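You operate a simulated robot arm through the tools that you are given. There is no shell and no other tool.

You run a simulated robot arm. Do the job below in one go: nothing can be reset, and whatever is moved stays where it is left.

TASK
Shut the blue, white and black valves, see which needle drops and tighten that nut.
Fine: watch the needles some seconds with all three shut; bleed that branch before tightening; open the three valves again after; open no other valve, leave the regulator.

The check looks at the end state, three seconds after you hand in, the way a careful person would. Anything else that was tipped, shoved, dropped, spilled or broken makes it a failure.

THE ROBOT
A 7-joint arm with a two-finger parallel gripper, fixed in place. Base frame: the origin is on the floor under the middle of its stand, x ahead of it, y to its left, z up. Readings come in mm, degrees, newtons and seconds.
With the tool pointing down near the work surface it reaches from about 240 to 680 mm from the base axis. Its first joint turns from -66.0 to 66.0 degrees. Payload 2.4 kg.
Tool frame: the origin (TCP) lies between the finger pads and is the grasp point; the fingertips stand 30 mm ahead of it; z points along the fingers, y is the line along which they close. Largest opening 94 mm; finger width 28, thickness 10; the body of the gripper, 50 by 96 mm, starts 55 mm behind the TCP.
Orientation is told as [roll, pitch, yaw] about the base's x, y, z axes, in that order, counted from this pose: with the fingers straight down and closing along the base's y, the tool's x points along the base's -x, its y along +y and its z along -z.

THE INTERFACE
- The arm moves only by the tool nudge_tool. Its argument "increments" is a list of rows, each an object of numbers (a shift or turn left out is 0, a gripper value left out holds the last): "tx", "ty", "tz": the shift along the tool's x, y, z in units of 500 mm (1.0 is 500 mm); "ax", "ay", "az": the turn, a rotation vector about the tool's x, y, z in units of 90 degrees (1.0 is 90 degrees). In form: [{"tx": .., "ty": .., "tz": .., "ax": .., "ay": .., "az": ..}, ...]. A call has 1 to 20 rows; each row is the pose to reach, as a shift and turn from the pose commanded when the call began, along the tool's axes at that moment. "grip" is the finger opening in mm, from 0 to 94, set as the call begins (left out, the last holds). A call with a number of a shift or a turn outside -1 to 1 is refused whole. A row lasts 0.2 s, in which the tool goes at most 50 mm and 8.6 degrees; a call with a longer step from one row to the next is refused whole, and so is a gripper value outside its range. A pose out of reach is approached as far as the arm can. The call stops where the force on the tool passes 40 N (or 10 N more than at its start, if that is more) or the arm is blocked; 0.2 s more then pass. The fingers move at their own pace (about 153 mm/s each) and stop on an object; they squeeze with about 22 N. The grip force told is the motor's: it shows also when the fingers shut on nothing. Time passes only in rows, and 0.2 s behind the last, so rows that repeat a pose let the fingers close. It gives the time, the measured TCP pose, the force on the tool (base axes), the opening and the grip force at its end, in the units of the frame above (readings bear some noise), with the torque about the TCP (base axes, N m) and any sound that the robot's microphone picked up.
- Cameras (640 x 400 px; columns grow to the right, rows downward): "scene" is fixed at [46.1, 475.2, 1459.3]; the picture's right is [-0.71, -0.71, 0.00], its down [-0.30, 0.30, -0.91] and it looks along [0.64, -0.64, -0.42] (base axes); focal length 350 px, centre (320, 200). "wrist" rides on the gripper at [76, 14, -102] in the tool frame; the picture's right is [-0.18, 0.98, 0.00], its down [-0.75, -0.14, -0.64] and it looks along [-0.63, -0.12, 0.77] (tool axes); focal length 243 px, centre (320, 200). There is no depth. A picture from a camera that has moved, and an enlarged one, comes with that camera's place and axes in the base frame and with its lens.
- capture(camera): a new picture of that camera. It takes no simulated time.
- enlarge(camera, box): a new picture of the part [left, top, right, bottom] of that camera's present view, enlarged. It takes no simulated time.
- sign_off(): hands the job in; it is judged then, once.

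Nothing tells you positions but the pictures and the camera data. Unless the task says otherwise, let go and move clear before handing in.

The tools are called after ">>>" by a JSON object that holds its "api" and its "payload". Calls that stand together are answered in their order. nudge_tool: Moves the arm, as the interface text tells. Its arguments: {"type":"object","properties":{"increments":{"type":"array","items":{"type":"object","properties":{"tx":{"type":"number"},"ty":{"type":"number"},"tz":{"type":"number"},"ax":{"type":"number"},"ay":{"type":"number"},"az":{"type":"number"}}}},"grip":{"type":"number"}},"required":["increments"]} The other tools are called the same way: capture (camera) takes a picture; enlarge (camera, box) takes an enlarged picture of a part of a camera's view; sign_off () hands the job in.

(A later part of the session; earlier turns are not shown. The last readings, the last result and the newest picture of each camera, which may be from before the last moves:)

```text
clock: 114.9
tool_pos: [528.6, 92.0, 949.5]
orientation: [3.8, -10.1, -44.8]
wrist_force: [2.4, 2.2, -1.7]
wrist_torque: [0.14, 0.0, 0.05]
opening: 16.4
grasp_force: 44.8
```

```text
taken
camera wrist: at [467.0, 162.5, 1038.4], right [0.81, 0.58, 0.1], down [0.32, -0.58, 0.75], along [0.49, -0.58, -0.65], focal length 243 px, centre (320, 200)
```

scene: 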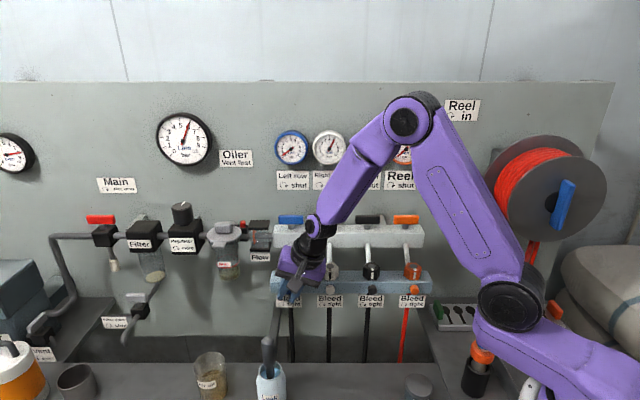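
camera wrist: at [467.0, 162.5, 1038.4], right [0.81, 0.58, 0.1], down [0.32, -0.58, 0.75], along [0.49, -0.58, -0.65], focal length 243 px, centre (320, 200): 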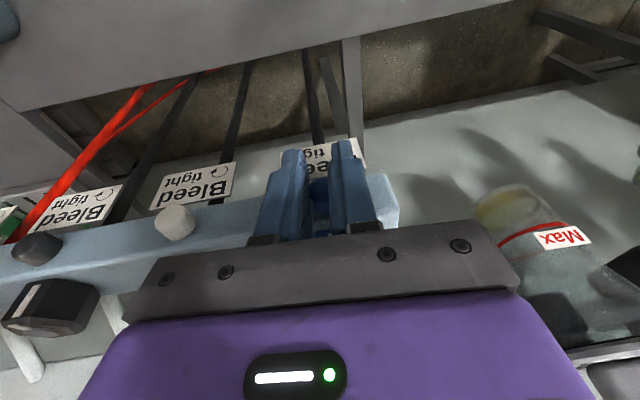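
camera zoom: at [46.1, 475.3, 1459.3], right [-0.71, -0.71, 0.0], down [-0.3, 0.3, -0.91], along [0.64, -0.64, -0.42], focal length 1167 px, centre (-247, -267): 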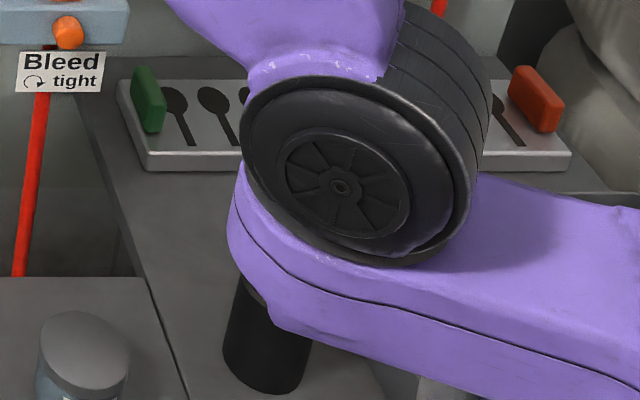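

I need to know for sure whether the knob turns, so I'll open, photograph its facets closely, grip and turn 15°, release, return, and compare.

>>> {"api": "nudge_tool", "payload": {"increments": [{"tz": 0}, {"tz": 0}, {"ty": 0.0014, "ax": 0.041, "az": -0.0072}, {"ty": 0.0014, "ax": 0.041, "az": -0.0072}], "grip": 40}}

>>> {"api": "enlarge", "payload": {"camera": "wrist", "box": [295, 160, 345, 210]}}

>>> {"api": "enlarge", "payload": {"camera": "wrist", "box": [280, 150, 370, 230]}}

```text
clock: 115.9
tool_pos: [530.3, 92.1, 948.7]
orientation: [-0.1, -10.0, -44.2]
wrist_force: [-0.4, 0.1, 0.0]
wrist_torque: [-0.01, -0.01, 0.0]
opening: 40.2
grasp_force: 0.1
```

```text
8.00 times, centred on (320, 185) of wrist
camera zoom: at [471.7, 167.3, 1037.2], right [0.81, 0.58, 0.03], down [0.35, -0.54, 0.76], along [0.46, -0.61, -0.65], focal length 1941 px, centre (320, 320)
```

zoom: 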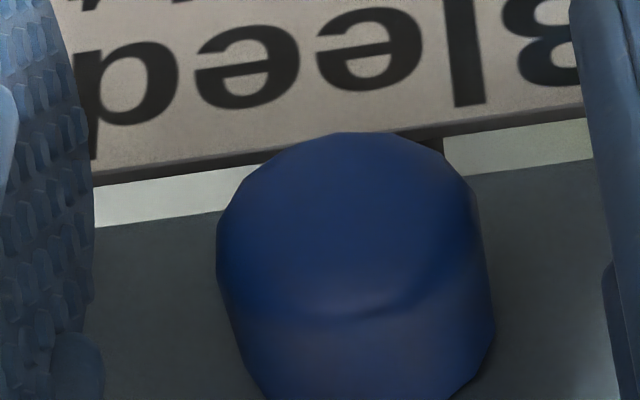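

```text
5.00 times, centred on (325, 190) of wrist
camera zoom: at [471.7, 167.3, 1037.2], right [0.81, 0.58, 0.03], down [0.35, -0.54, 0.76], along [0.46, -0.61, -0.65], focal length 1213 px, centre (295, 250)
```

zoom: 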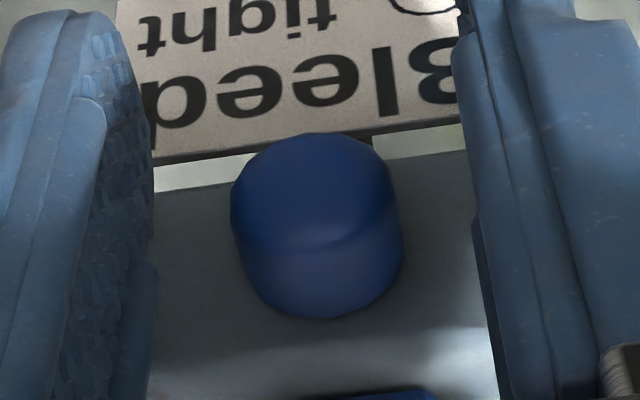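

>>> {"api": "nudge_tool", "payload": {"increments": [{"tz": 0}, {"tz": 0}, {"tz": 0}], "grip": 0}}

>>> {"api": "nudge_tool", "payload": {"increments": [{"ty": 0.0014, "ax": 0.041, "az": -0.0072}, {"ty": 0.0028, "tz": 0.0002, "ax": 0.0821, "az": -0.0145}, {"ty": 0.0042, "tz": 0.0004, "ax": 0.123, "az": -0.0217}, {"ty": 0.0056, "tz": 0.0007, "ax": 0.1642, "az": -0.0289}], "grip": 0}}

>>> {"api": "nudge_tool", "payload": {"increments": [{"tz": 0}, {"tz": 0}, {"ty": -0.0028, "tz": 0.0002, "ax": -0.0821, "az": 0.0145}, {"ty": -0.0056, "tz": 0.0007, "ax": -0.1642, "az": 0.0289}, {"ty": -0.0056, "tz": 0.0007, "ax": -0.1642, "az": 0.0289}], "grip": 40}}

>>> {"api": "enlarge", "payload": {"camera": "wrist", "box": [295, 160, 345, 210]}}

>>> {"api": "enlarge", "payload": {"camera": "wrist", "box": [280, 150, 370, 230]}}

```text
clock: 116.7
tool_pos: [530.4, 91.8, 948.1]
orientation: [0.2, -10.1, -44.0]
wrist_force: [1.4, 1.0, -1.3]
wrist_torque: [0.0, 0.01, -0.02]
opening: 15.9
grasp_force: 44.7
```

```text
clock: 117.7
tool_pos: [531.6, 93.1, 948.2]
orientation: [-15.3, -9.7, -41.5]
wrist_force: [0.6, 0.9, 5.1]
wrist_torque: [0.19, 0.1, -0.06]
opening: 16.4
grasp_force: 45.1
```

```text
clock: 118.9
tool_pos: [530.5, 91.8, 950.1]
orientation: [0.2, -10.1, -44.1]
wrist_force: [-1.1, 0.6, -0.7]
wrist_torque: [-0.04, -0.04, -0.02]
opening: 40.0
grasp_force: 0.2
```

```text
8.00 times, centred on (320, 185) of wrist
camera zoom: at [471.7, 167.0, 1038.7], right [0.81, 0.58, 0.03], down [0.35, -0.54, 0.76], along [0.46, -0.61, -0.65], focal length 1941 px, centre (320, 320)
```

zoom: 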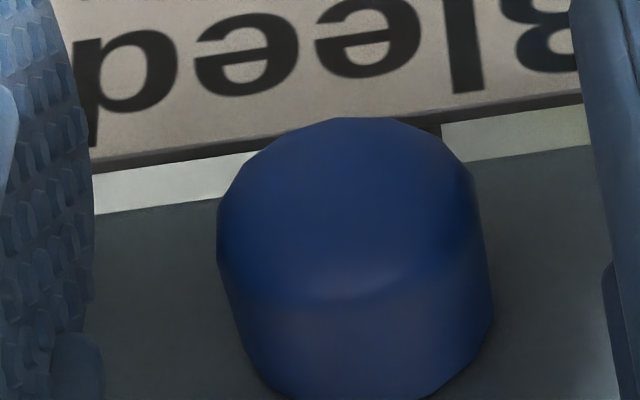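

```text
5.00 times, centred on (325, 190) of wrist
camera zoom: at [471.7, 167.0, 1038.7], right [0.81, 0.58, 0.03], down [0.35, -0.54, 0.76], along [0.46, -0.61, -0.65], focal length 1213 px, centre (295, 250)
```

zoom: 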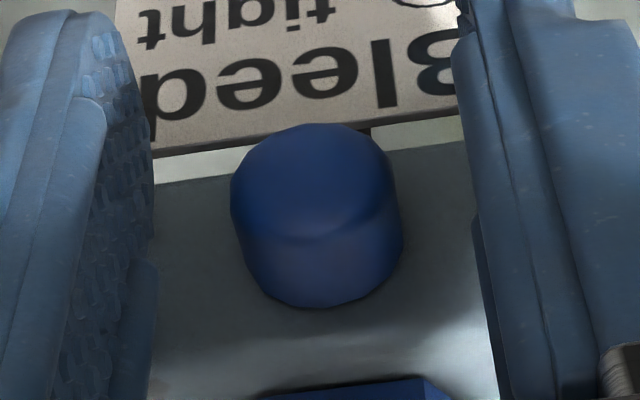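

>>> {"api": "enlarge", "payload": {"camera": "wrist", "box": [304, 172, 346, 214]}}

>>> {"api": "nudge_tool", "payload": {"increments": [{"tz": 0}, {"tz": 0}, {"tz": 0}], "grip": 0}}

>>> {"api": "nudge_tool", "payload": {"increments": [{"ty": 0.0014, "ax": 0.041, "az": -0.0072}, {"ty": 0.0028, "tz": 0.0002, "ax": 0.0821, "az": -0.0145}, {"ty": 0.0042, "tz": 0.0004, "ax": 0.123, "az": -0.0217}, {"ty": 0.0056, "tz": 0.0007, "ax": 0.1642, "az": -0.0289}], "grip": 0}}

>>> {"api": "nudge_tool", "payload": {"increments": [{"tz": 0}, {"tz": 0}, {"ty": -0.0028, "tz": 0.0002, "ax": -0.0821, "az": 0.0145}, {"ty": -0.0056, "tz": 0.0007, "ax": -0.1642, "az": 0.0289}, {"ty": -0.0056, "tz": 0.0007, "ax": -0.1642, "az": 0.0289}], "grip": 40}}

>>> {"api": "enlarge", "payload": {"camera": "wrist", "box": [304, 172, 346, 214]}}

>>> {"api": "enlarge", "payload": {"camera": "scene", "box": [270, 125, 330, 170]}}

```text
9.52 times, centred on (325, 193) of wrist
camera zoom: at [471.7, 167.0, 1038.7], right [0.81, 0.58, 0.03], down [0.35, -0.54, 0.76], along [0.46, -0.61, -0.65], focal length 2311 px, centre (272, 267)
```

zoom: 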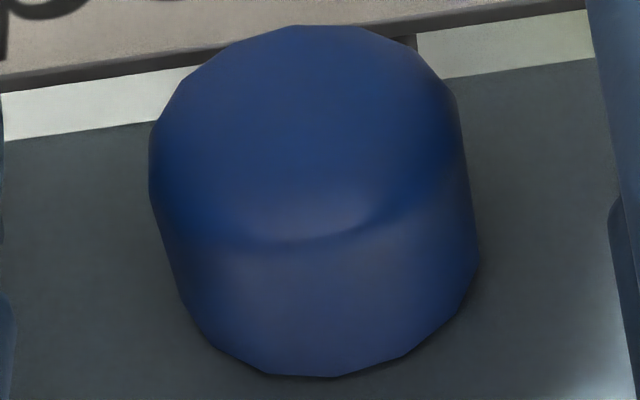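

```text
clock: 119.7
tool_pos: [530.3, 91.3, 949.3]
orientation: [0.3, -9.9, -44.0]
wrist_force: [1.1, 0.8, 0.6]
wrist_torque: [0.04, -0.03, 0.01]
opening: 15.5
grasp_force: 45.2
```

```text
clock: 120.7
tool_pos: [531.6, 93.2, 949.5]
orientation: [-15.2, -9.6, -41.5]
wrist_force: [3.5, 4.3, 0.4]
wrist_torque: [0.18, 0.04, 0.03]
opening: 16.3
grasp_force: 44.8
```

```text
clock: 121.9
tool_pos: [529.8, 91.2, 949.4]
orientation: [0.1, -10.0, -44.2]
wrist_force: [-0.4, -1.4, -0.3]
wrist_torque: [0.01, 0.01, 0.0]
opening: 40.0
grasp_force: 0.0
```

```text
9.52 times, centred on (325, 193) of wrist
camera zoom: at [471.7, 166.5, 1038.4], right [0.81, 0.58, 0.03], down [0.35, -0.54, 0.76], along [0.46, -0.61, -0.65], focal length 2311 px, centre (272, 267)
```

zoom: 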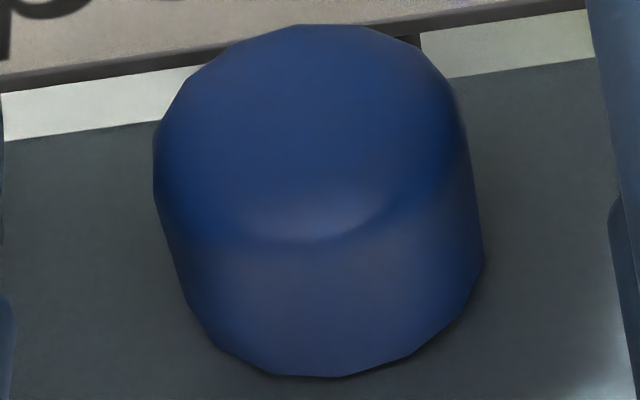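

```text
8.89 times, centred on (300, 148) of scene
camera zoom: at [46.1, 475.2, 1459.3], right [-0.71, -0.71, 0.0], down [-0.3, 0.3, -0.91], along [0.64, -0.64, -0.42], focal length 3113 px, centre (498, 667)
```

zoom: 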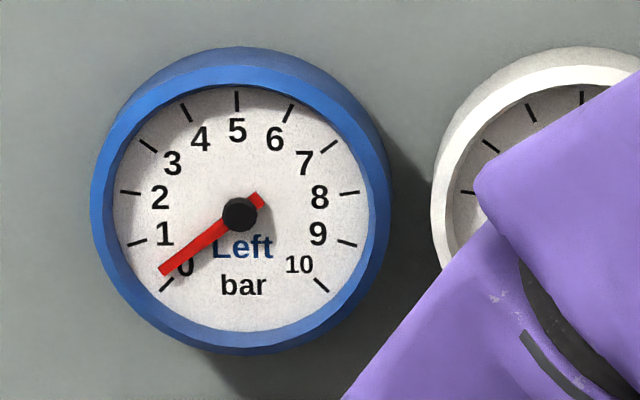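

The two photos are identical, so the knob did not turn counter-clockwise at all. I'll run the same photo test clockwise.

>>> {"api": "nudge_tool", "payload": {"increments": [{"tz": 0}, {"tz": 0}, {"tz": 0}], "grip": 0}}

>>> {"api": "nudge_tool", "payload": {"increments": [{"ty": -0.0014, "ax": -0.041, "az": 0.0072}, {"ty": -0.0028, "tz": 0.0002, "ax": -0.0821, "az": 0.0145}, {"ty": -0.0042, "tz": 0.0004, "ax": -0.123, "az": 0.0217}, {"ty": -0.0056, "tz": 0.0007, "ax": -0.1642, "az": 0.0289}], "grip": 0}}

>>> {"api": "nudge_tool", "payload": {"increments": [{"tz": 0}, {"tz": 0}, {"ty": 0.0028, "tz": 0.0002, "ax": 0.0821, "az": -0.0145}, {"ty": 0.0056, "tz": 0.0007, "ax": 0.1642, "az": -0.0289}, {"ty": 0.0056, "tz": 0.0007, "ax": 0.1642, "az": -0.0289}], "grip": 40}}

>>> {"api": "enlarge", "payload": {"camera": "wrist", "box": [304, 172, 346, 214]}}

>>> {"api": "enlarge", "payload": {"camera": "scene", "box": [270, 125, 330, 170]}}

```text
clock: 122.7
tool_pos: [530.1, 92.0, 949.7]
orientation: [0.2, -10.0, -44.1]
wrist_force: [2.7, 2.4, -1.4]
wrist_torque: [0.04, -0.04, 0.05]
opening: 15.8
grasp_force: 44.6
```

```text
clock: 123.7
tool_pos: [528.0, 91.1, 948.8]
orientation: [15.5, -9.6, -46.7]
wrist_force: [8.5, 6.7, -2.5]
wrist_torque: [0.11, 0.11, 0.21]
opening: 15.8
grasp_force: 44.9
```

```text
clock: 124.9
tool_pos: [529.4, 91.6, 948.3]
orientation: [0.0, -10.0, -44.1]
wrist_force: [-0.1, -0.1, -0.4]
wrist_torque: [0.01, 0.0, -0.01]
opening: 40.1
grasp_force: 0.0
```

```text
9.52 times, centred on (325, 193) of wrist
camera zoom: at [471.5, 167.1, 1037.3], right [0.81, 0.58, 0.03], down [0.35, -0.54, 0.76], along [0.46, -0.61, -0.65], focal length 2311 px, centre (272, 267)
```

zoom: 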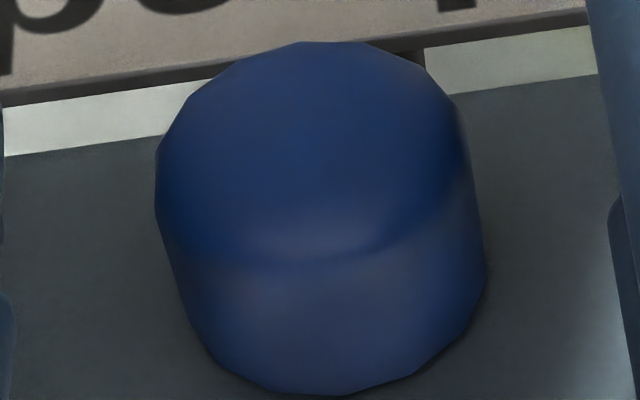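

```text
8.89 times, centred on (300, 148) of scene
camera zoom: at [46.1, 475.2, 1459.3], right [-0.71, -0.71, 0.0], down [-0.3, 0.3, -0.91], along [0.64, -0.64, -0.42], focal length 3113 px, centre (498, 667)
```

zoom: 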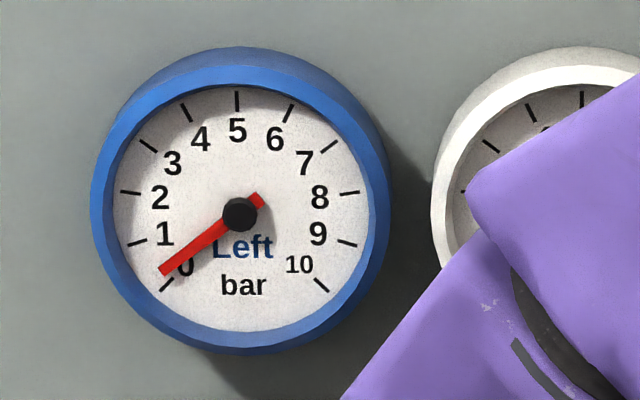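

Neither direction moved it in this pose. I'll photograph the knob while gripped before and after a 15° turn, to see whether it follows the fingers and springs back or just slips.

>>> {"api": "nudge_tool", "payload": {"increments": [{"tz": 0}, {"tz": 0}, {"tz": 0}], "grip": 0}}

>>> {"api": "enlarge", "payload": {"camera": "wrist", "box": [304, 172, 346, 214]}}

>>> {"api": "nudge_tool", "payload": {"increments": [{"ty": 0.0014, "ax": 0.041, "az": -0.0072}, {"ty": 0.0028, "tz": 0.0002, "ax": 0.0821, "az": -0.0145}, {"ty": 0.0042, "tz": 0.0004, "ax": 0.123, "az": -0.0217}, {"ty": 0.0056, "tz": 0.0007, "ax": 0.1642, "az": -0.0289}], "grip": 0}}

>>> {"api": "enlarge", "payload": {"camera": "wrist", "box": [304, 172, 346, 214]}}

```text
clock: 125.7
tool_pos: [529.1, 91.9, 948.0]
orientation: [0.1, -10.0, -44.1]
wrist_force: [4.0, 3.1, -1.4]
wrist_torque: [0.07, 0.01, 0.0]
opening: 15.9
grasp_force: 44.6
```

```text
9.52 times, centred on (325, 193) of wrist
camera zoom: at [471.6, 167.4, 1037.3], right [0.81, 0.58, 0.03], down [0.35, -0.54, 0.76], along [0.46, -0.61, -0.65], focal length 2311 px, centre (272, 267)
```

zoom: 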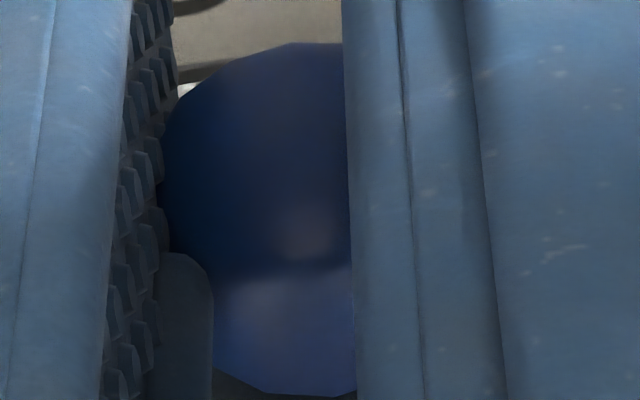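

```text
clock: 126.7
tool_pos: [531.9, 94.3, 947.7]
orientation: [-15.3, -9.7, -41.5]
wrist_force: [0.0, 1.2, 0.7]
wrist_torque: [0.13, 0.02, -0.03]
opening: 16.4
grasp_force: 45.3
```

```text
9.52 times, centred on (325, 193) of wrist
camera zoom: at [489.2, 185.0, 1030.9], right [0.8, 0.56, -0.23], down [0.5, -0.4, 0.77], along [0.34, -0.73, -0.59], focal length 2311 px, centre (272, 267)
```

zoom: 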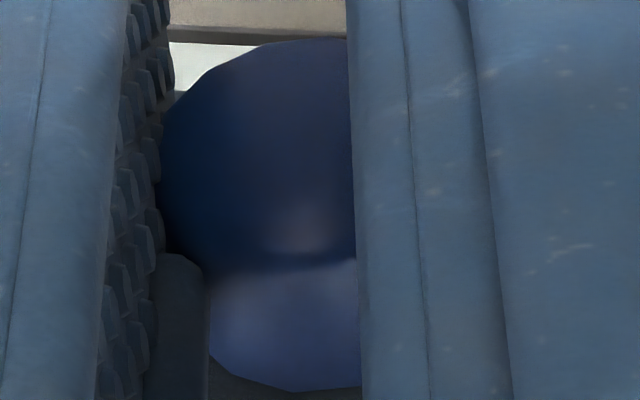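

The knob stays put while the pads slide round it. Perhaps it is a stiff screw that only follows slowly; I'll try a slow turn (about 2°/s) and compare photos again.

>>> {"api": "nudge_tool", "payload": {"increments": [{"tz": 0}, {"tz": 0}, {"ty": -0.0028, "tz": 0.0002, "ax": -0.0821, "az": 0.0145}, {"ty": -0.0056, "tz": 0.0007, "ax": -0.1642, "az": 0.0289}, {"ty": -0.0056, "tz": 0.0007, "ax": -0.1642, "az": 0.0289}], "grip": 40}}

>>> {"api": "nudge_tool", "payload": {"increments": [{"tz": 0}, {"tz": 0}, {"tz": 0}], "grip": 0}}

>>> {"api": "nudge_tool", "payload": {"increments": [{"ty": 0.0001, "ax": 0.004, "az": -0.0007}, {"ty": 0.0003, "ax": 0.008, "az": -0.0014}, {"ty": 0.0004, "ax": 0.012, "az": -0.0021}, {"ty": 0.0005, "ax": 0.016, "az": -0.0028}, {"ty": 0.0007, "ax": 0.02, "az": -0.0035}, {"ty": 0.0008, "ax": 0.024, "az": -0.0042}, {"ty": 0.001, "ax": 0.028, "az": -0.0049}, {"ty": 0.0011, "ax": 0.032, "az": -0.0056}, {"ty": 0.0012, "ax": 0.036, "az": -0.0063}, {"ty": 0.0014, "ax": 0.04, "az": -0.007}, {"ty": 0.0015, "ax": 0.044, "az": -0.0077}, {"ty": 0.0016, "ax": 0.048, "az": -0.0084}, {"ty": 0.0018, "ax": 0.052, "az": -0.0091}, {"ty": 0.0019, "ax": 0.056, "az": -0.0098}, {"ty": 0.0021, "ax": 0.06, "az": -0.0105}, {"ty": 0.0022, "ax": 0.064, "az": -0.0112}, {"ty": 0.0023, "ax": 0.068, "az": -0.0119}, {"ty": 0.0025, "ax": 0.072, "az": -0.0126}, {"ty": 0.0026, "ax": 0.076, "az": -0.0133}, {"ty": 0.0028, "ax": 0.082, "az": -0.0145}], "grip": 0}}

>>> {"api": "nudge_tool", "payload": {"increments": [{"tz": 0}, {"tz": 0}, {"ty": -0.0028, "tz": 0.0002, "ax": -0.0821, "az": 0.0145}, {"ty": -0.0028, "tz": 0.0002, "ax": -0.0821, "az": 0.0145}], "grip": 40}}

>>> {"api": "enlarge", "payload": {"camera": "wrist", "box": [304, 172, 346, 214]}}

```text
clock: 127.9
tool_pos: [530.5, 91.4, 949.1]
orientation: [0.1, -10.0, -44.2]
wrist_force: [-0.9, -0.1, 0.0]
wrist_torque: [0.01, 0.01, -0.02]
opening: 40.0
grasp_force: 0.1
```

```text
clock: 128.7
tool_pos: [529.1, 92.1, 950.2]
orientation: [0.1, -9.9, -44.1]
wrist_force: [4.7, 4.3, -2.5]
wrist_torque: [0.05, -0.04, 0.1]
opening: 15.8
grasp_force: 45.3
```

```text
clock: 132.9
tool_pos: [531.8, 93.2, 950.4]
orientation: [-7.4, -9.9, -42.7]
wrist_force: [11.3, 10.3, -13.9]
wrist_torque: [0.35, 0.11, 0.09]
opening: 17.6
grasp_force: 44.5
```

```text
clock: 133.9
tool_pos: [530.5, 91.6, 950.5]
orientation: [0.1, -9.9, -44.2]
wrist_force: [0.3, 1.0, -0.3]
wrist_torque: [0.0, 0.01, -0.01]
opening: 40.1
grasp_force: 0.1
```

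```text
9.52 times, centred on (325, 193) of wrist
camera zoom: at [471.4, 166.4, 1038.9], right [0.81, 0.58, 0.03], down [0.35, -0.54, 0.76], along [0.46, -0.61, -0.65], focal length 2311 px, centre (272, 267)
```

zoom: 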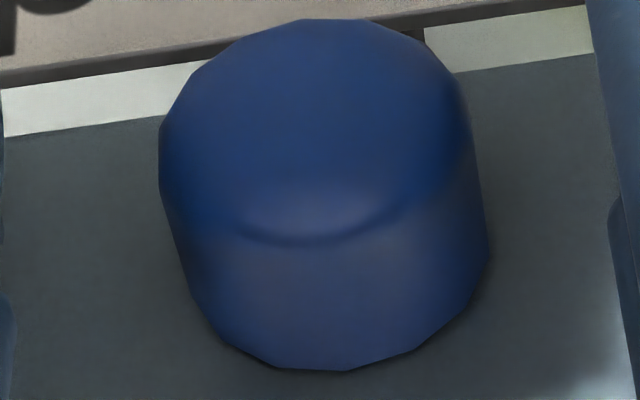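

I noticed the fingers have a raised pad that starts about 9 mm ahead of the TCP and runs toward the palm; my grips used only the recessed tips (20 mm knob reading 16). I'll lower further so the TCP itself is on the knob axis and the real pads squeeze it.

>>> {"api": "nudge_tool", "payload": {"increments": [{"tx": 0.0033, "ty": 0.0008, "tz": 0.0187, "ay": 0.0333}, {"tx": 0.0033, "ty": 0.0008, "tz": 0.0187, "ay": 0.0333}, {"tx": -0.001, "ty": 0.0008, "tz": 0.0195, "ay": 0.0333}, {"tx": -0.001, "ty": 0.0008, "tz": 0.0195, "ay": 0.0333}], "grip": 40}}

>>> {"api": "enlarge", "payload": {"camera": "wrist", "box": [270, 140, 370, 240]}}

>>> {"api": "nudge_tool", "payload": {"increments": [{"tz": 0}, {"tz": 0}, {"tz": 0}], "grip": 0}}

>>> {"api": "enlarge", "payload": {"camera": "wrist", "box": [270, 140, 370, 240]}}

```text
clock: 134.9
tool_pos: [531.6, 89.9, 939.8]
orientation: [0.0, -6.9, -44.2]
wrist_force: [-0.1, -0.4, 0.0]
wrist_torque: [0.01, 0.03, 0.0]
opening: 40.2
grasp_force: 0.1
```

```text
4.00 times, centred on (320, 190) of wrist
camera zoom: at [477.2, 161.8, 1033.7], right [0.82, 0.58, 0.02], down [0.38, -0.57, 0.73], along [0.43, -0.59, -0.68], focal length 970 px, centre (320, 240)
```

zoom: 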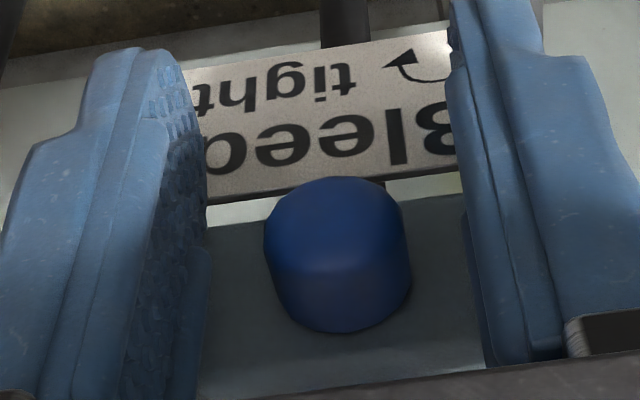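

```text
clock: 135.7
tool_pos: [531.4, 91.1, 939.8]
orientation: [0.2, -7.0, -44.1]
wrist_force: [2.4, 0.9, -0.8]
wrist_torque: [0.04, 0.03, 0.01]
opening: 20.2
grasp_force: 45.2
```

```text
4.00 times, centred on (320, 190) of wrist
camera zoom: at [477.3, 162.0, 1033.7], right [0.82, 0.58, 0.02], down [0.38, -0.57, 0.73], along [0.43, -0.59, -0.68], focal length 970 px, centre (320, 240)
```

zoom: 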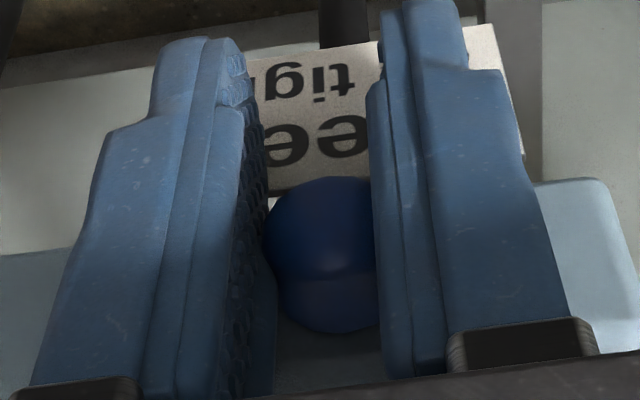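

The opening now reads 20.2 mm — exactly the knob's diameter — so the true pads hold it. Turning counter-clockwise about the knob axis through the TCP.

>>> {"api": "nudge_tool", "payload": {"increments": [{"ax": 0.0414, "az": -0.0051}, {"ax": 0.0827, "az": -0.0102}, {"ax": 0.124, "az": -0.0152}, {"ax": 0.1654, "az": -0.0203}], "grip": 0}}

>>> {"api": "enlarge", "payload": {"camera": "wrist", "box": [270, 140, 370, 240]}}

>>> {"api": "enlarge", "payload": {"camera": "scene", "box": [270, 125, 330, 170]}}

```text
clock: 136.7
tool_pos: [533.6, 90.6, 939.8]
orientation: [-15.1, -6.7, -42.3]
wrist_force: [0.1, -1.0, -3.4]
wrist_torque: [0.09, 0.06, -0.03]
opening: 20.6
grasp_force: 44.8
```

```text
4.00 times, centred on (320, 190) of wrist
camera zoom: at [493.8, 179.1, 1026.9], right [0.8, 0.56, -0.24], down [0.52, -0.43, 0.74], along [0.31, -0.71, -0.63], focal length 970 px, centre (320, 240)
```

zoom: 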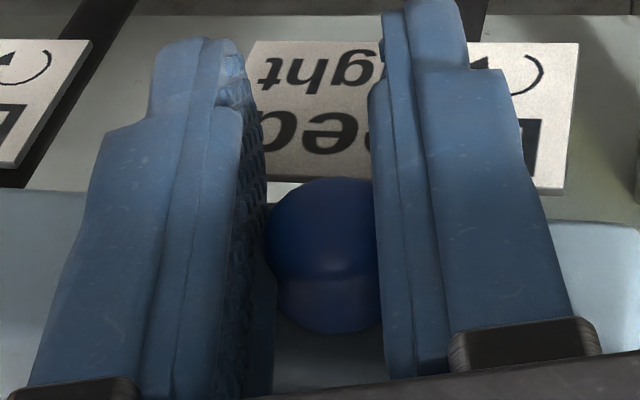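

```text
8.89 times, centred on (300, 148) of scene
camera zoom: at [46.1, 475.2, 1459.3], right [-0.71, -0.71, 0.0], down [-0.3, 0.3, -0.91], along [0.64, -0.64, -0.42], focal length 3113 px, centre (498, 667)
```

zoom: 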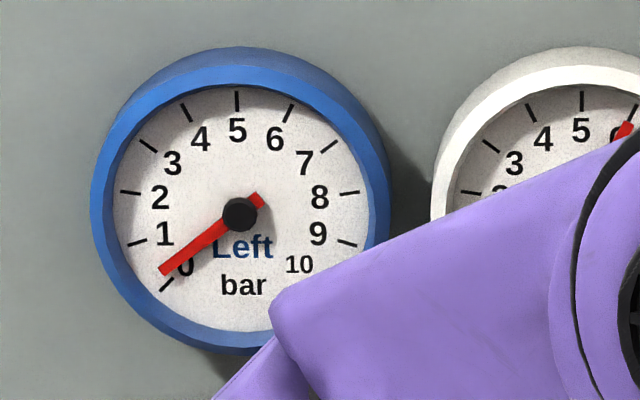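

>>> {"api": "nudge_tool", "payload": {"increments": [{"ax": 0.0414, "az": -0.0051}, {"ax": 0.0827, "az": -0.0102}, {"ax": 0.124, "az": -0.0152}, {"ax": 0.1654, "az": -0.0203}], "grip": 0}}

>>> {"api": "enlarge", "payload": {"camera": "scene", "box": [270, 125, 330, 170]}}

>>> {"api": "enlarge", "payload": {"camera": "wrist", "box": [270, 140, 370, 240]}}

>>> {"api": "capture", "payload": {"camera": "scene"}}

```text
clock: 137.7
tool_pos: [532.9, 91.1, 941.3]
orientation: [-30.2, -6.1, -40.6]
wrist_force: [3.4, 3.6, 2.6]
wrist_torque: [0.22, 0.02, -0.17]
opening: 21.8
grasp_force: 45.0
```

```text
8.89 times, centred on (300, 148) of scene
camera zoom: at [46.1, 475.3, 1459.3], right [-0.71, -0.71, 0.0], down [-0.3, 0.3, -0.91], along [0.64, -0.64, -0.42], focal length 3113 px, centre (498, 667)
```

zoom: 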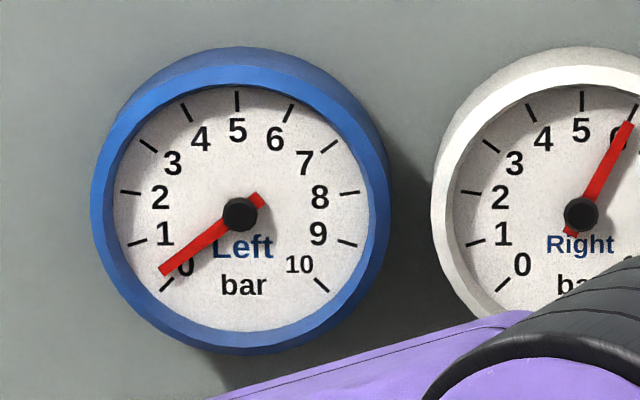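

```text
4.00 times, centred on (320, 190) of wrist
camera zoom: at [508.2, 194.3, 1014.5], right [0.73, 0.49, -0.47], down [0.65, -0.29, 0.7], along [0.21, -0.82, -0.53], focal length 970 px, centre (320, 240)
```

zoom: 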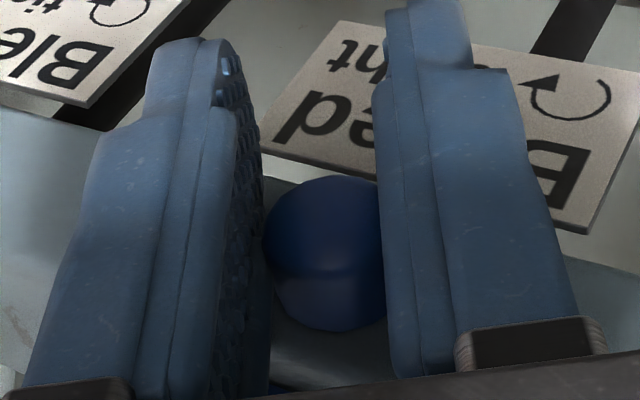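

```text
taken
```

scene: 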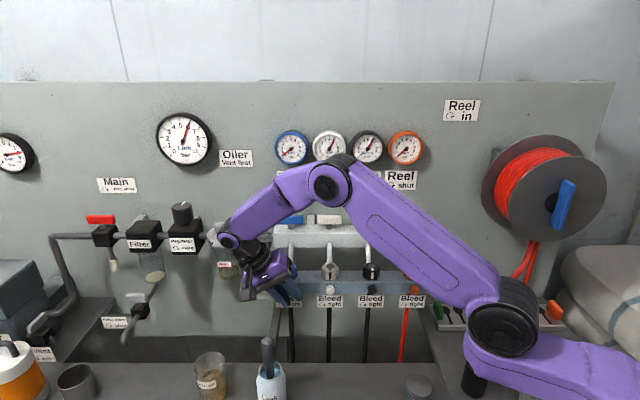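

>>> {"api": "nudge_tool", "payload": {"increments": [{"tz": 0}, {"tz": 0}, {"ax": -0.0827, "az": 0.0102}, {"ax": -0.1654, "az": 0.0203}, {"ax": -0.2481, "az": 0.0305}, {"ax": -0.3308, "az": 0.0406}, {"ax": -0.3308, "az": 0.0406}], "grip": 40}}

>>> {"api": "enlarge", "payload": {"camera": "wrist", "box": [304, 172, 346, 214]}}

>>> {"api": "enlarge", "payload": {"camera": "wrist", "box": [270, 140, 370, 240]}}

```text
clock: 139.3
tool_pos: [531.0, 90.2, 938.7]
orientation: [0.1, -7.0, -44.1]
wrist_force: [0.1, -0.2, 0.5]
wrist_torque: [-0.03, -0.01, 0.0]
opening: 40.1
grasp_force: 0.1
```

```text
9.52 times, centred on (325, 193) of wrist
camera zoom: at [477.3, 161.3, 1033.6], right [0.82, 0.58, 0.02], down [0.38, -0.57, 0.73], along [0.44, -0.58, -0.68], focal length 2311 px, centre (272, 267)
```

zoom: 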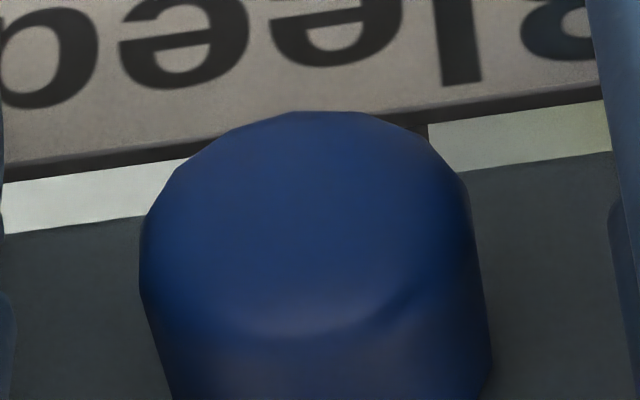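

```text
4.00 times, centred on (320, 190) of wrist
camera zoom: at [477.3, 161.3, 1033.6], right [0.82, 0.58, 0.02], down [0.38, -0.57, 0.73], along [0.44, -0.58, -0.68], focal length 970 px, centre (320, 240)
```

zoom: 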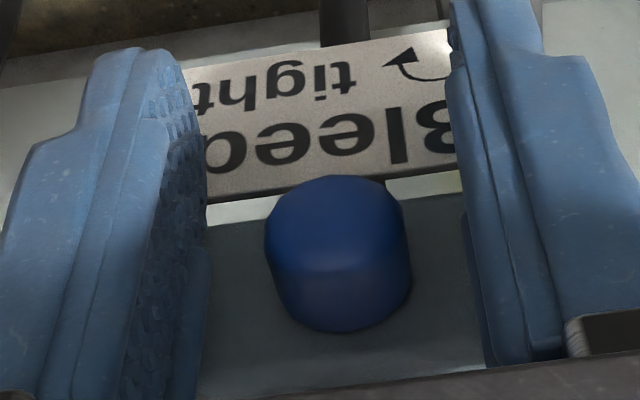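

>>> {"api": "nudge_tool", "payload": {"increments": [{"tz": 0}, {"tz": 0}, {"tz": 0}], "grip": 0}}

>>> {"api": "nudge_tool", "payload": {"increments": [{"ax": 0.0744, "az": -0.0091}, {"ax": 0.1488, "az": -0.0183}, {"ax": 0.2233, "az": -0.0274}, {"ax": 0.2977, "az": -0.0366}, {"ax": 0.3721, "az": -0.0457}], "grip": 0}}

>>> {"api": "nudge_tool", "payload": {"increments": [{"tz": 0}, {"tz": 0}, {"ax": -0.0744, "az": 0.0091}, {"ax": -0.1488, "az": 0.0183}, {"ax": -0.2233, "az": 0.0274}, {"ax": -0.2977, "az": 0.0366}, {"ax": -0.3721, "az": 0.0457}, {"ax": -0.3721, "az": 0.0457}], "grip": 40}}

>>> {"api": "enlarge", "payload": {"camera": "wrist", "box": [304, 172, 346, 214]}}

>>> {"api": "enlarge", "payload": {"camera": "scene", "box": [270, 125, 330, 170]}}

```text
clock: 140.1
tool_pos: [531.9, 90.0, 939.8]
orientation: [0.0, -7.0, -44.1]
wrist_force: [1.5, 2.0, -1.4]
wrist_torque: [-0.04, -0.02, 0.05]
opening: 20.0
grasp_force: 45.3
```

```text
clock: 141.3
tool_pos: [532.0, 89.3, 940.7]
orientation: [-33.9, -5.8, -40.2]
wrist_force: [2.9, 1.5, -2.1]
wrist_torque: [0.15, 0.07, -0.05]
opening: 20.8
grasp_force: 44.8
```

```text
clock: 143.1
tool_pos: [531.0, 89.8, 941.1]
orientation: [0.1, -7.1, -44.2]
wrist_force: [-0.1, 0.6, 0.3]
wrist_torque: [0.01, -0.03, 0.0]
opening: 39.9
grasp_force: 0.0
```

```text
9.52 times, centred on (325, 193) of wrist
camera zoom: at [477.2, 161.6, 1034.1], right [0.82, 0.58, 0.02], down [0.38, -0.57, 0.73], along [0.43, -0.58, -0.68], focal length 2311 px, centre (272, 267)
```

zoom: 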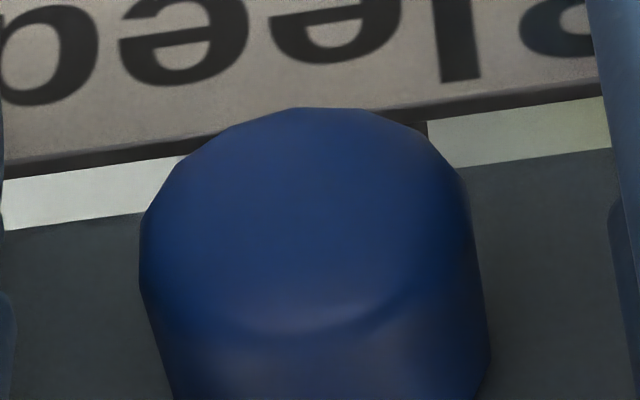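

```text
8.89 times, centred on (300, 148) of scene
camera zoom: at [46.1, 475.2, 1459.3], right [-0.71, -0.71, 0.0], down [-0.3, 0.3, -0.91], along [0.64, -0.64, -0.42], focal length 3113 px, centre (498, 667)
```

zoom: 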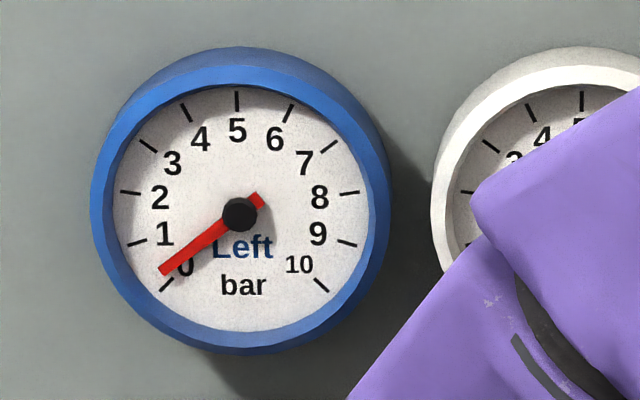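

Still no rotation even with the true pads. Let me measure the pad friction: grip and pull up 3 mm to see at what force the pads slide on the knob.

>>> {"api": "nudge_tool", "payload": {"increments": [{"tz": 0}, {"tz": 0}, {"tz": 0}], "grip": 0}}

>>> {"api": "nudge_tool", "payload": {"increments": [{"tz": -0.002}], "grip": 0}}

>>> {"api": "nudge_tool", "payload": {"increments": [{"tz": -0.002}], "grip": 0}}

>>> {"api": "nudge_tool", "payload": {"increments": [{"tz": -0.002}], "grip": 0}}

>>> {"api": "nudge_tool", "payload": {"increments": [{"tz": -0.002}], "grip": 0}}

```text
clock: 143.9
tool_pos: [532.4, 89.6, 941.6]
orientation: [0.1, -7.0, -44.1]
wrist_force: [2.1, 1.1, 0.3]
wrist_torque: [0.03, 0.01, 0.03]
opening: 20.2
grasp_force: 45.3
```

```text
clock: 144.3
tool_pos: [532.3, 89.1, 940.4]
orientation: [0.0, -6.9, -44.0]
wrist_force: [2.5, 3.0, -3.5]
wrist_torque: [0.01, -0.05, 0.03]
opening: 20.3
grasp_force: 44.9
```

```text
clock: 144.7
tool_pos: [531.2, 90.3, 941.3]
orientation: [0.1, -6.7, -44.1]
wrist_force: [6.1, 3.6, -16.7]
wrist_torque: [0.07, 0.04, 0.09]
opening: 20.4
grasp_force: 45.0
```

```text
clock: 145.1
tool_pos: [532.0, 90.2, 940.7]
orientation: [0.0, -6.9, -44.0]
wrist_force: [8.3, 5.1, -22.4]
wrist_torque: [0.16, 0.2, 0.1]
opening: 20.6
grasp_force: 44.3
```

```text
clock: 145.5
tool_pos: [532.7, 89.9, 942.3]
orientation: [0.1, -6.9, -44.1]
wrist_force: [6.9, 5.5, -23.4]
wrist_torque: [0.2, 0.24, 0.1]
opening: 19.6
grasp_force: 45.4
```

Slip force is ~23 N (µ≈0.5), so friction torque tops out near 0.23 N·m. Before forcing more, I'll do one clean clockwise test with the true pads to be sure which way is blocked.

>>> {"api": "nudge_tool", "payload": {"increments": [{"tz": 0}, {"tz": 0}, {"tz": 0.008}, {"tz": 0.008}], "grip": 40}}

>>> {"api": "nudge_tool", "payload": {"increments": [{"tz": 0}, {"tz": 0}, {"tz": 0}], "grip": 0}}

>>> {"api": "nudge_tool", "payload": {"increments": [{"ax": -0.062, "az": 0.0076}, {"ax": -0.124, "az": 0.0152}], "grip": 0}}

>>> {"api": "enlarge", "payload": {"camera": "wrist", "box": [270, 140, 370, 240]}}

>>> {"api": "nudge_tool", "payload": {"increments": [{"tz": 0}, {"tz": 0}, {"ax": 0.062, "az": -0.0076}, {"ax": 0.124, "az": -0.0152}, {"ax": 0.124, "az": -0.0152}], "grip": 40}}

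>>> {"api": "enlarge", "payload": {"camera": "wrist", "box": [304, 172, 346, 214]}}

```text
clock: 146.5
tool_pos: [530.7, 88.8, 940.5]
orientation: [0.1, -7.1, -44.1]
wrist_force: [-0.5, 0.1, -0.5]
wrist_torque: [-0.02, -0.01, -0.04]
opening: 40.3
grasp_force: 0.1
```

```text
clock: 147.3
tool_pos: [532.1, 91.5, 940.6]
orientation: [0.1, -7.0, -44.1]
wrist_force: [4.9, 4.2, -1.9]
wrist_torque: [0.02, 0.01, 0.03]
opening: 20.1
grasp_force: 45.0
```

```text
clock: 147.9
tool_pos: [530.8, 90.8, 940.8]
orientation: [11.4, -6.8, -45.5]
wrist_force: [6.3, 5.5, -3.9]
wrist_torque: [0.18, 0.24, 0.09]
opening: 21.8
grasp_force: 45.5
```

```text
4.00 times, centred on (320, 190) of wrist
camera zoom: at [464.1, 149.0, 1035.0], right [0.8, 0.56, 0.21], down [0.29, -0.67, 0.69], along [0.53, -0.49, -0.69], focal length 970 px, centre (320, 240)
```

zoom: 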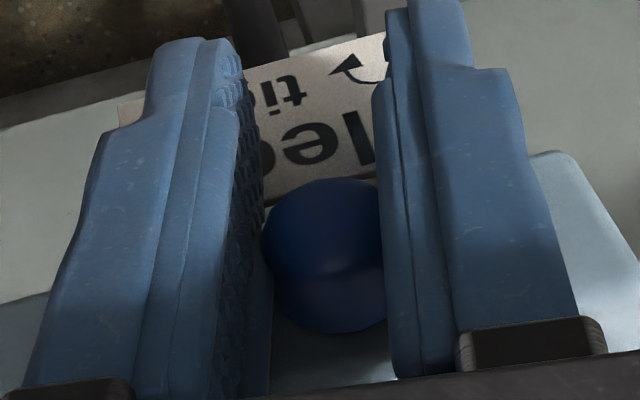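

```text
clock: 149.1
tool_pos: [531.3, 88.8, 939.8]
orientation: [0.0, -7.0, -44.1]
wrist_force: [0.5, -0.2, 0.8]
wrist_torque: [-0.02, 0.01, -0.01]
opening: 40.1
grasp_force: 0.1
```

```text
9.52 times, centred on (325, 193) of wrist
camera zoom: at [477.2, 161.3, 1033.8], right [0.82, 0.58, 0.02], down [0.38, -0.57, 0.73], along [0.43, -0.59, -0.68], focal length 2311 px, centre (272, 267)
```

zoom: 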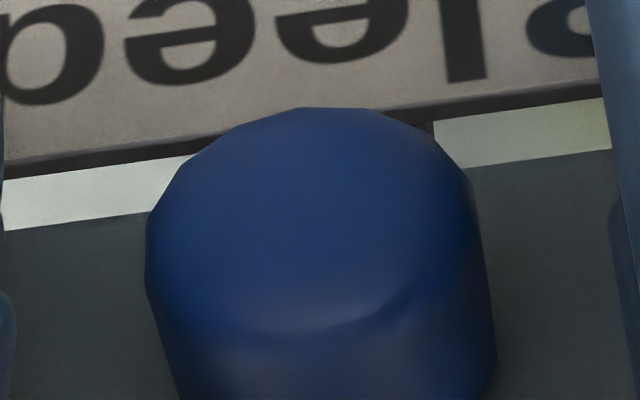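

The rim highlight differs between photos, hinting the knob may in fact be following. I'll use an extreme zoom on its facet edge before and after a clean 11° turn.

>>> {"api": "enlarge", "payload": {"camera": "wrist", "box": [312, 180, 344, 200]}}

>>> {"api": "nudge_tool", "payload": {"increments": [{"tz": 0}, {"tz": 0}, {"tz": 0}], "grip": 0}}

>>> {"api": "nudge_tool", "payload": {"increments": [{"ax": 0.062, "az": -0.0076}, {"ax": 0.124, "az": -0.0152}], "grip": 0}}

>>> {"api": "nudge_tool", "payload": {"increments": [{"tz": 0}, {"tz": 0}, {"ax": -0.062, "az": 0.0076}, {"ax": -0.124, "az": 0.0152}, {"ax": -0.124, "az": 0.0152}], "grip": 40}}

>>> {"api": "enlarge", "payload": {"camera": "wrist", "box": [312, 180, 344, 200]}}

>>> {"api": "enlarge", "payload": {"camera": "wrist", "box": [304, 172, 346, 214]}}

```text
16.00 times, centred on (328, 190) of wrist
camera zoom: at [477.2, 161.3, 1033.8], right [0.82, 0.58, 0.02], down [0.38, -0.57, 0.73], along [0.43, -0.59, -0.68], focal length 3882 px, centre (192, 360)
```

zoom: 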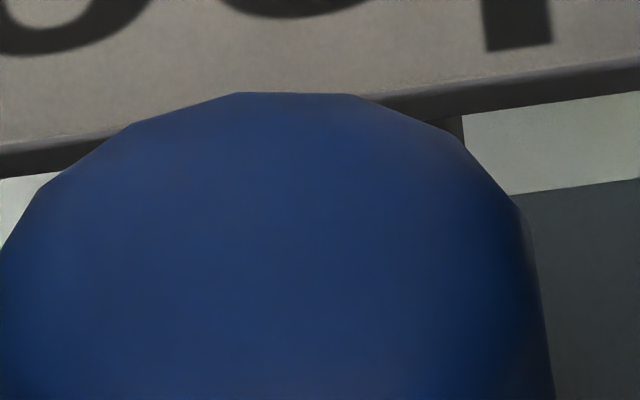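

```text
clock: 149.9
tool_pos: [532.6, 90.2, 940.1]
orientation: [0.1, -7.0, -44.2]
wrist_force: [3.8, 2.7, -3.1]
wrist_torque: [0.01, 0.05, 0.04]
opening: 20.3
grasp_force: 44.9
```

```text
clock: 150.5
tool_pos: [531.3, 90.5, 941.2]
orientation: [-11.3, -6.8, -42.8]
wrist_force: [3.4, 1.9, -1.7]
wrist_torque: [0.28, 0.05, -0.11]
opening: 21.5
grasp_force: 44.8
```

```text
clock: 151.7
tool_pos: [533.6, 89.5, 939.9]
orientation: [0.0, -6.9, -44.2]
wrist_force: [-0.5, -0.6, 0.1]
wrist_torque: [-0.01, -0.02, 0.0]
opening: 40.0
grasp_force: 0.0
```

```text
16.00 times, centred on (328, 190) of wrist
camera zoom: at [478.1, 162.0, 1033.3], right [0.82, 0.58, 0.02], down [0.38, -0.57, 0.73], along [0.43, -0.58, -0.68], focal length 3882 px, centre (192, 360)
```

zoom: 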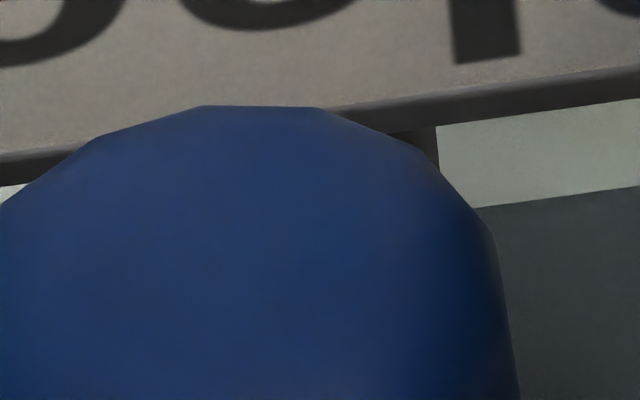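

```text
9.52 times, centred on (325, 193) of wrist
camera zoom: at [478.1, 162.0, 1033.3], right [0.82, 0.58, 0.02], down [0.38, -0.57, 0.73], along [0.43, -0.58, -0.68], focal length 2311 px, centre (272, 267)
```

zoom: 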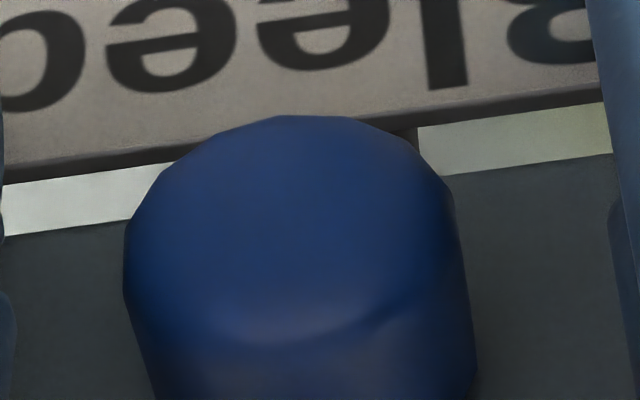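

Definitive: facet corners didn't move, so the pads slip at ~0.2 N·m. The raised pads form ledges over the knob; by pressing those ledges down onto the knob while squeezing I can add normal force and torque. Raising to that position.

>>> {"api": "nudge_tool", "payload": {"increments": [{"tx": -0.0018, "tz": -0.015}, {"tx": -0.0037, "tz": -0.0302}, {"tx": -0.0037, "tz": -0.0302}], "grip": 40}}

>>> {"api": "nudge_tool", "payload": {"increments": [{"tz": 0}, {"tz": 0}, {"tz": 0}], "grip": 0}}

>>> {"api": "nudge_tool", "payload": {"increments": [{"tz": 0.002}, {"tz": 0.004}, {"tz": 0.006}], "grip": 0}}

```text
clock: 152.5
tool_pos: [533.2, 91.6, 956.1]
orientation: [0.1, -6.9, -44.1]
wrist_force: [-0.3, -0.1, -0.7]
wrist_torque: [0.0, 0.01, 0.01]
opening: 40.1
grasp_force: 0.2
```

```text
clock: 153.3
tool_pos: [531.8, 89.3, 954.8]
orientation: [0.0, -7.0, -44.2]
wrist_force: [-4.0, -3.7, 4.4]
wrist_torque: [-0.09, 0.02, -0.1]
opening: 16.2
grasp_force: 45.2
```

```text
clock: 154.1
tool_pos: [533.6, 90.0, 955.9]
orientation: [0.1, -7.1, -44.3]
wrist_force: [-7.1, -1.5, 9.4]
wrist_torque: [-0.17, -0.01, -0.08]
opening: 16.2
grasp_force: 45.3
stopped in row 3: the force on the tool passed its limit at 42 N (the readings are from after the stop); the commanded pose is now the measured one
```

>>> {"api": "nudge_tool", "payload": {"increments": [{"tz": 0.0036}, {"ty": 0.0032, "tz": 0.0038, "ax": 0.0827, "az": -0.0102}, {"tx": 0.0001, "ty": 0.0064, "tz": 0.0044, "ax": 0.1654, "az": -0.0203}, {"tx": 0.0002, "ty": 0.0094, "tz": 0.0055, "ax": 0.2481, "az": -0.0305}], "grip": 0}}

>>> {"api": "enlarge", "payload": {"camera": "scene", "box": [270, 125, 330, 170]}}

```text
clock: 155.1
tool_pos: [535.7, 92.8, 950.7]
orientation: [-22.6, -6.5, -41.5]
wrist_force: [-10.5, 3.9, -2.3]
wrist_torque: [0.16, 0.2, -0.46]
opening: 17.2
grasp_force: 45.1
```

```text
8.89 times, centred on (300, 148) of scene
camera zoom: at [45.8, 475.3, 1459.3], right [-0.71, -0.71, 0.0], down [-0.3, 0.3, -0.91], along [0.64, -0.64, -0.42], focal length 3113 px, centre (498, 667)
```

zoom: 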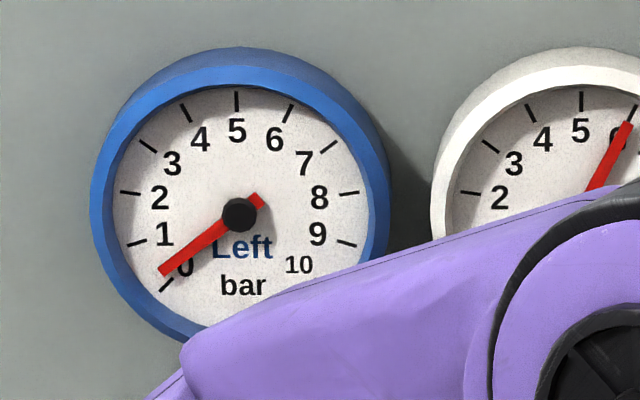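

That didn't hold either. I'll check whether the textured tip area has better friction than the smooth raised part: grip at the tips and do the same pull-up test.

>>> {"api": "nudge_tool", "payload": {"increments": [{"tz": 0}, {"tz": 0}, {"tx": 0.0, "ty": -0.0064, "tz": -0.006, "ax": -0.0827, "az": 0.0102}, {"tx": 0.0, "ty": -0.0094, "tz": -0.012, "ax": -0.1654, "az": 0.0203}, {"tx": 0.0, "ty": -0.011, "tz": -0.014, "ax": -0.2491, "az": 0.0305}, {"tx": 0.0, "ty": -0.011, "tz": -0.014, "ax": -0.2491, "az": 0.0305}], "grip": 40}}

>>> {"api": "nudge_tool", "payload": {"increments": [{"tz": 0}, {"tz": 0}, {"tz": 0}], "grip": 0}}

>>> {"api": "nudge_tool", "payload": {"increments": [{"tz": -0.002}], "grip": 0}}

>>> {"api": "nudge_tool", "payload": {"increments": [{"tz": -0.002}], "grip": 0}}

>>> {"api": "nudge_tool", "payload": {"increments": [{"tz": -0.002}], "grip": 0}}

>>> {"api": "nudge_tool", "payload": {"increments": [{"tz": -0.002}], "grip": 0}}

```text
clock: 156.5
tool_pos: [535.0, 91.0, 961.3]
orientation: [0.3, -7.1, -44.3]
wrist_force: [-4.8, 1.2, 3.5]
wrist_torque: [-0.04, 0.14, -0.16]
opening: 41.4
grasp_force: 1.0
```

```text
clock: 157.3
tool_pos: [533.7, 87.9, 959.8]
orientation: [0.2, -7.1, -44.4]
wrist_force: [-12.2, -11.9, 1.5]
wrist_torque: [-0.22, 0.18, -0.33]
opening: 16.3
grasp_force: 44.8
```

```text
clock: 157.7
tool_pos: [533.8, 90.6, 961.3]
orientation: [0.1, -6.9, -44.3]
wrist_force: [-10.5, -13.7, -9.4]
wrist_torque: [-0.28, 0.16, -0.33]
opening: 16.3
grasp_force: 45.1
```

```text
clock: 158.1
tool_pos: [533.3, 89.9, 959.8]
orientation: [0.0, -6.9, -44.4]
wrist_force: [-9.2, -16.4, -23.1]
wrist_torque: [-0.21, 0.29, -0.33]
opening: 16.2
grasp_force: 44.9
```

```text
clock: 158.5
tool_pos: [531.8, 89.8, 959.2]
orientation: [-0.1, -6.8, -44.3]
wrist_force: [-3.8, -17.1, -33.5]
wrist_torque: [0.02, 0.47, -0.27]
opening: 16.5
grasp_force: 44.9
```

```text
clock: 158.9
tool_pos: [531.5, 90.0, 960.7]
orientation: [-0.2, -6.8, -44.2]
wrist_force: [-2.8, -16.1, -36.4]
wrist_torque: [0.14, 0.47, -0.18]
opening: 16.6
grasp_force: 44.9
```

The textured tips grip much better (≥36 N, µ≈0.85, ~0.37 N·m). I'll re-centre with the knob fully in the tip zone (about 22 mm ahead of the TCP), clear of the block, and twist there.

>>> {"api": "nudge_tool", "payload": {"increments": [{"tz": 0}, {"tz": 0}, {"tx": 0.003, "ty": -0.0022, "tz": 0.0}, {"tx": 0.003, "ty": -0.0022, "tz": 0.0}], "grip": 40}}

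>>> {"api": "enlarge", "payload": {"camera": "wrist", "box": [260, 110, 380, 230]}}

```text
clock: 159.9
tool_pos: [532.6, 90.8, 962.8]
orientation: [0.3, -7.2, -44.1]
wrist_force: [-0.8, -0.1, 0.3]
wrist_torque: [0.02, 0.01, -0.01]
opening: 39.9
grasp_force: 0.1
```

```text
3.33 times, centred on (320, 170) of wrist
camera zoom: at [477.2, 163.6, 1057.3], right [0.82, 0.58, 0.03], down [0.38, -0.57, 0.73], along [0.44, -0.59, -0.68], focal length 809 px, centre (320, 300)
```

zoom: 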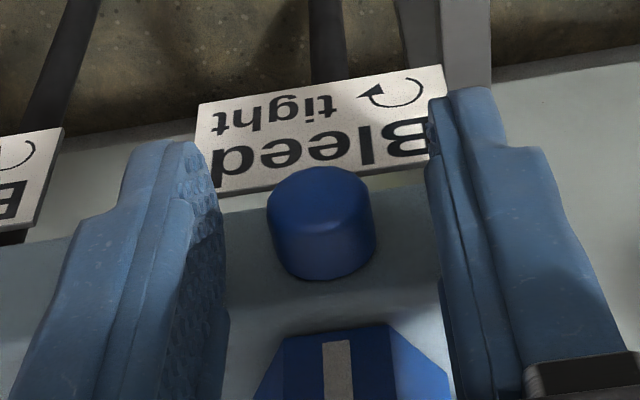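

>>> {"api": "nudge_tool", "payload": {"increments": [{"tz": 0}, {"tz": 0}, {"tz": 0}], "grip": 0}}

>>> {"api": "enlarge", "payload": {"camera": "wrist", "box": [260, 110, 380, 230]}}

```text
clock: 160.7
tool_pos: [531.6, 89.2, 963.9]
orientation: [0.2, -7.1, -44.2]
wrist_force: [-7.0, -6.7, 4.9]
wrist_torque: [-0.23, 0.14, -0.19]
opening: 16.3
grasp_force: 45.0
```

```text
3.33 times, centred on (320, 170) of wrist
camera zoom: at [476.9, 162.6, 1057.2], right [0.82, 0.58, 0.03], down [0.38, -0.57, 0.73], along [0.44, -0.59, -0.68], focal length 809 px, centre (320, 300)
```

zoom: 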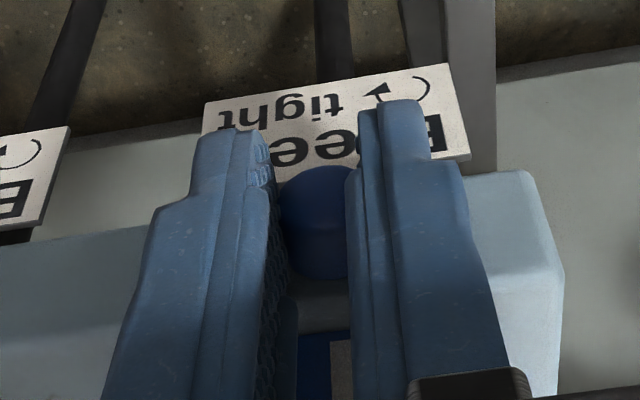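

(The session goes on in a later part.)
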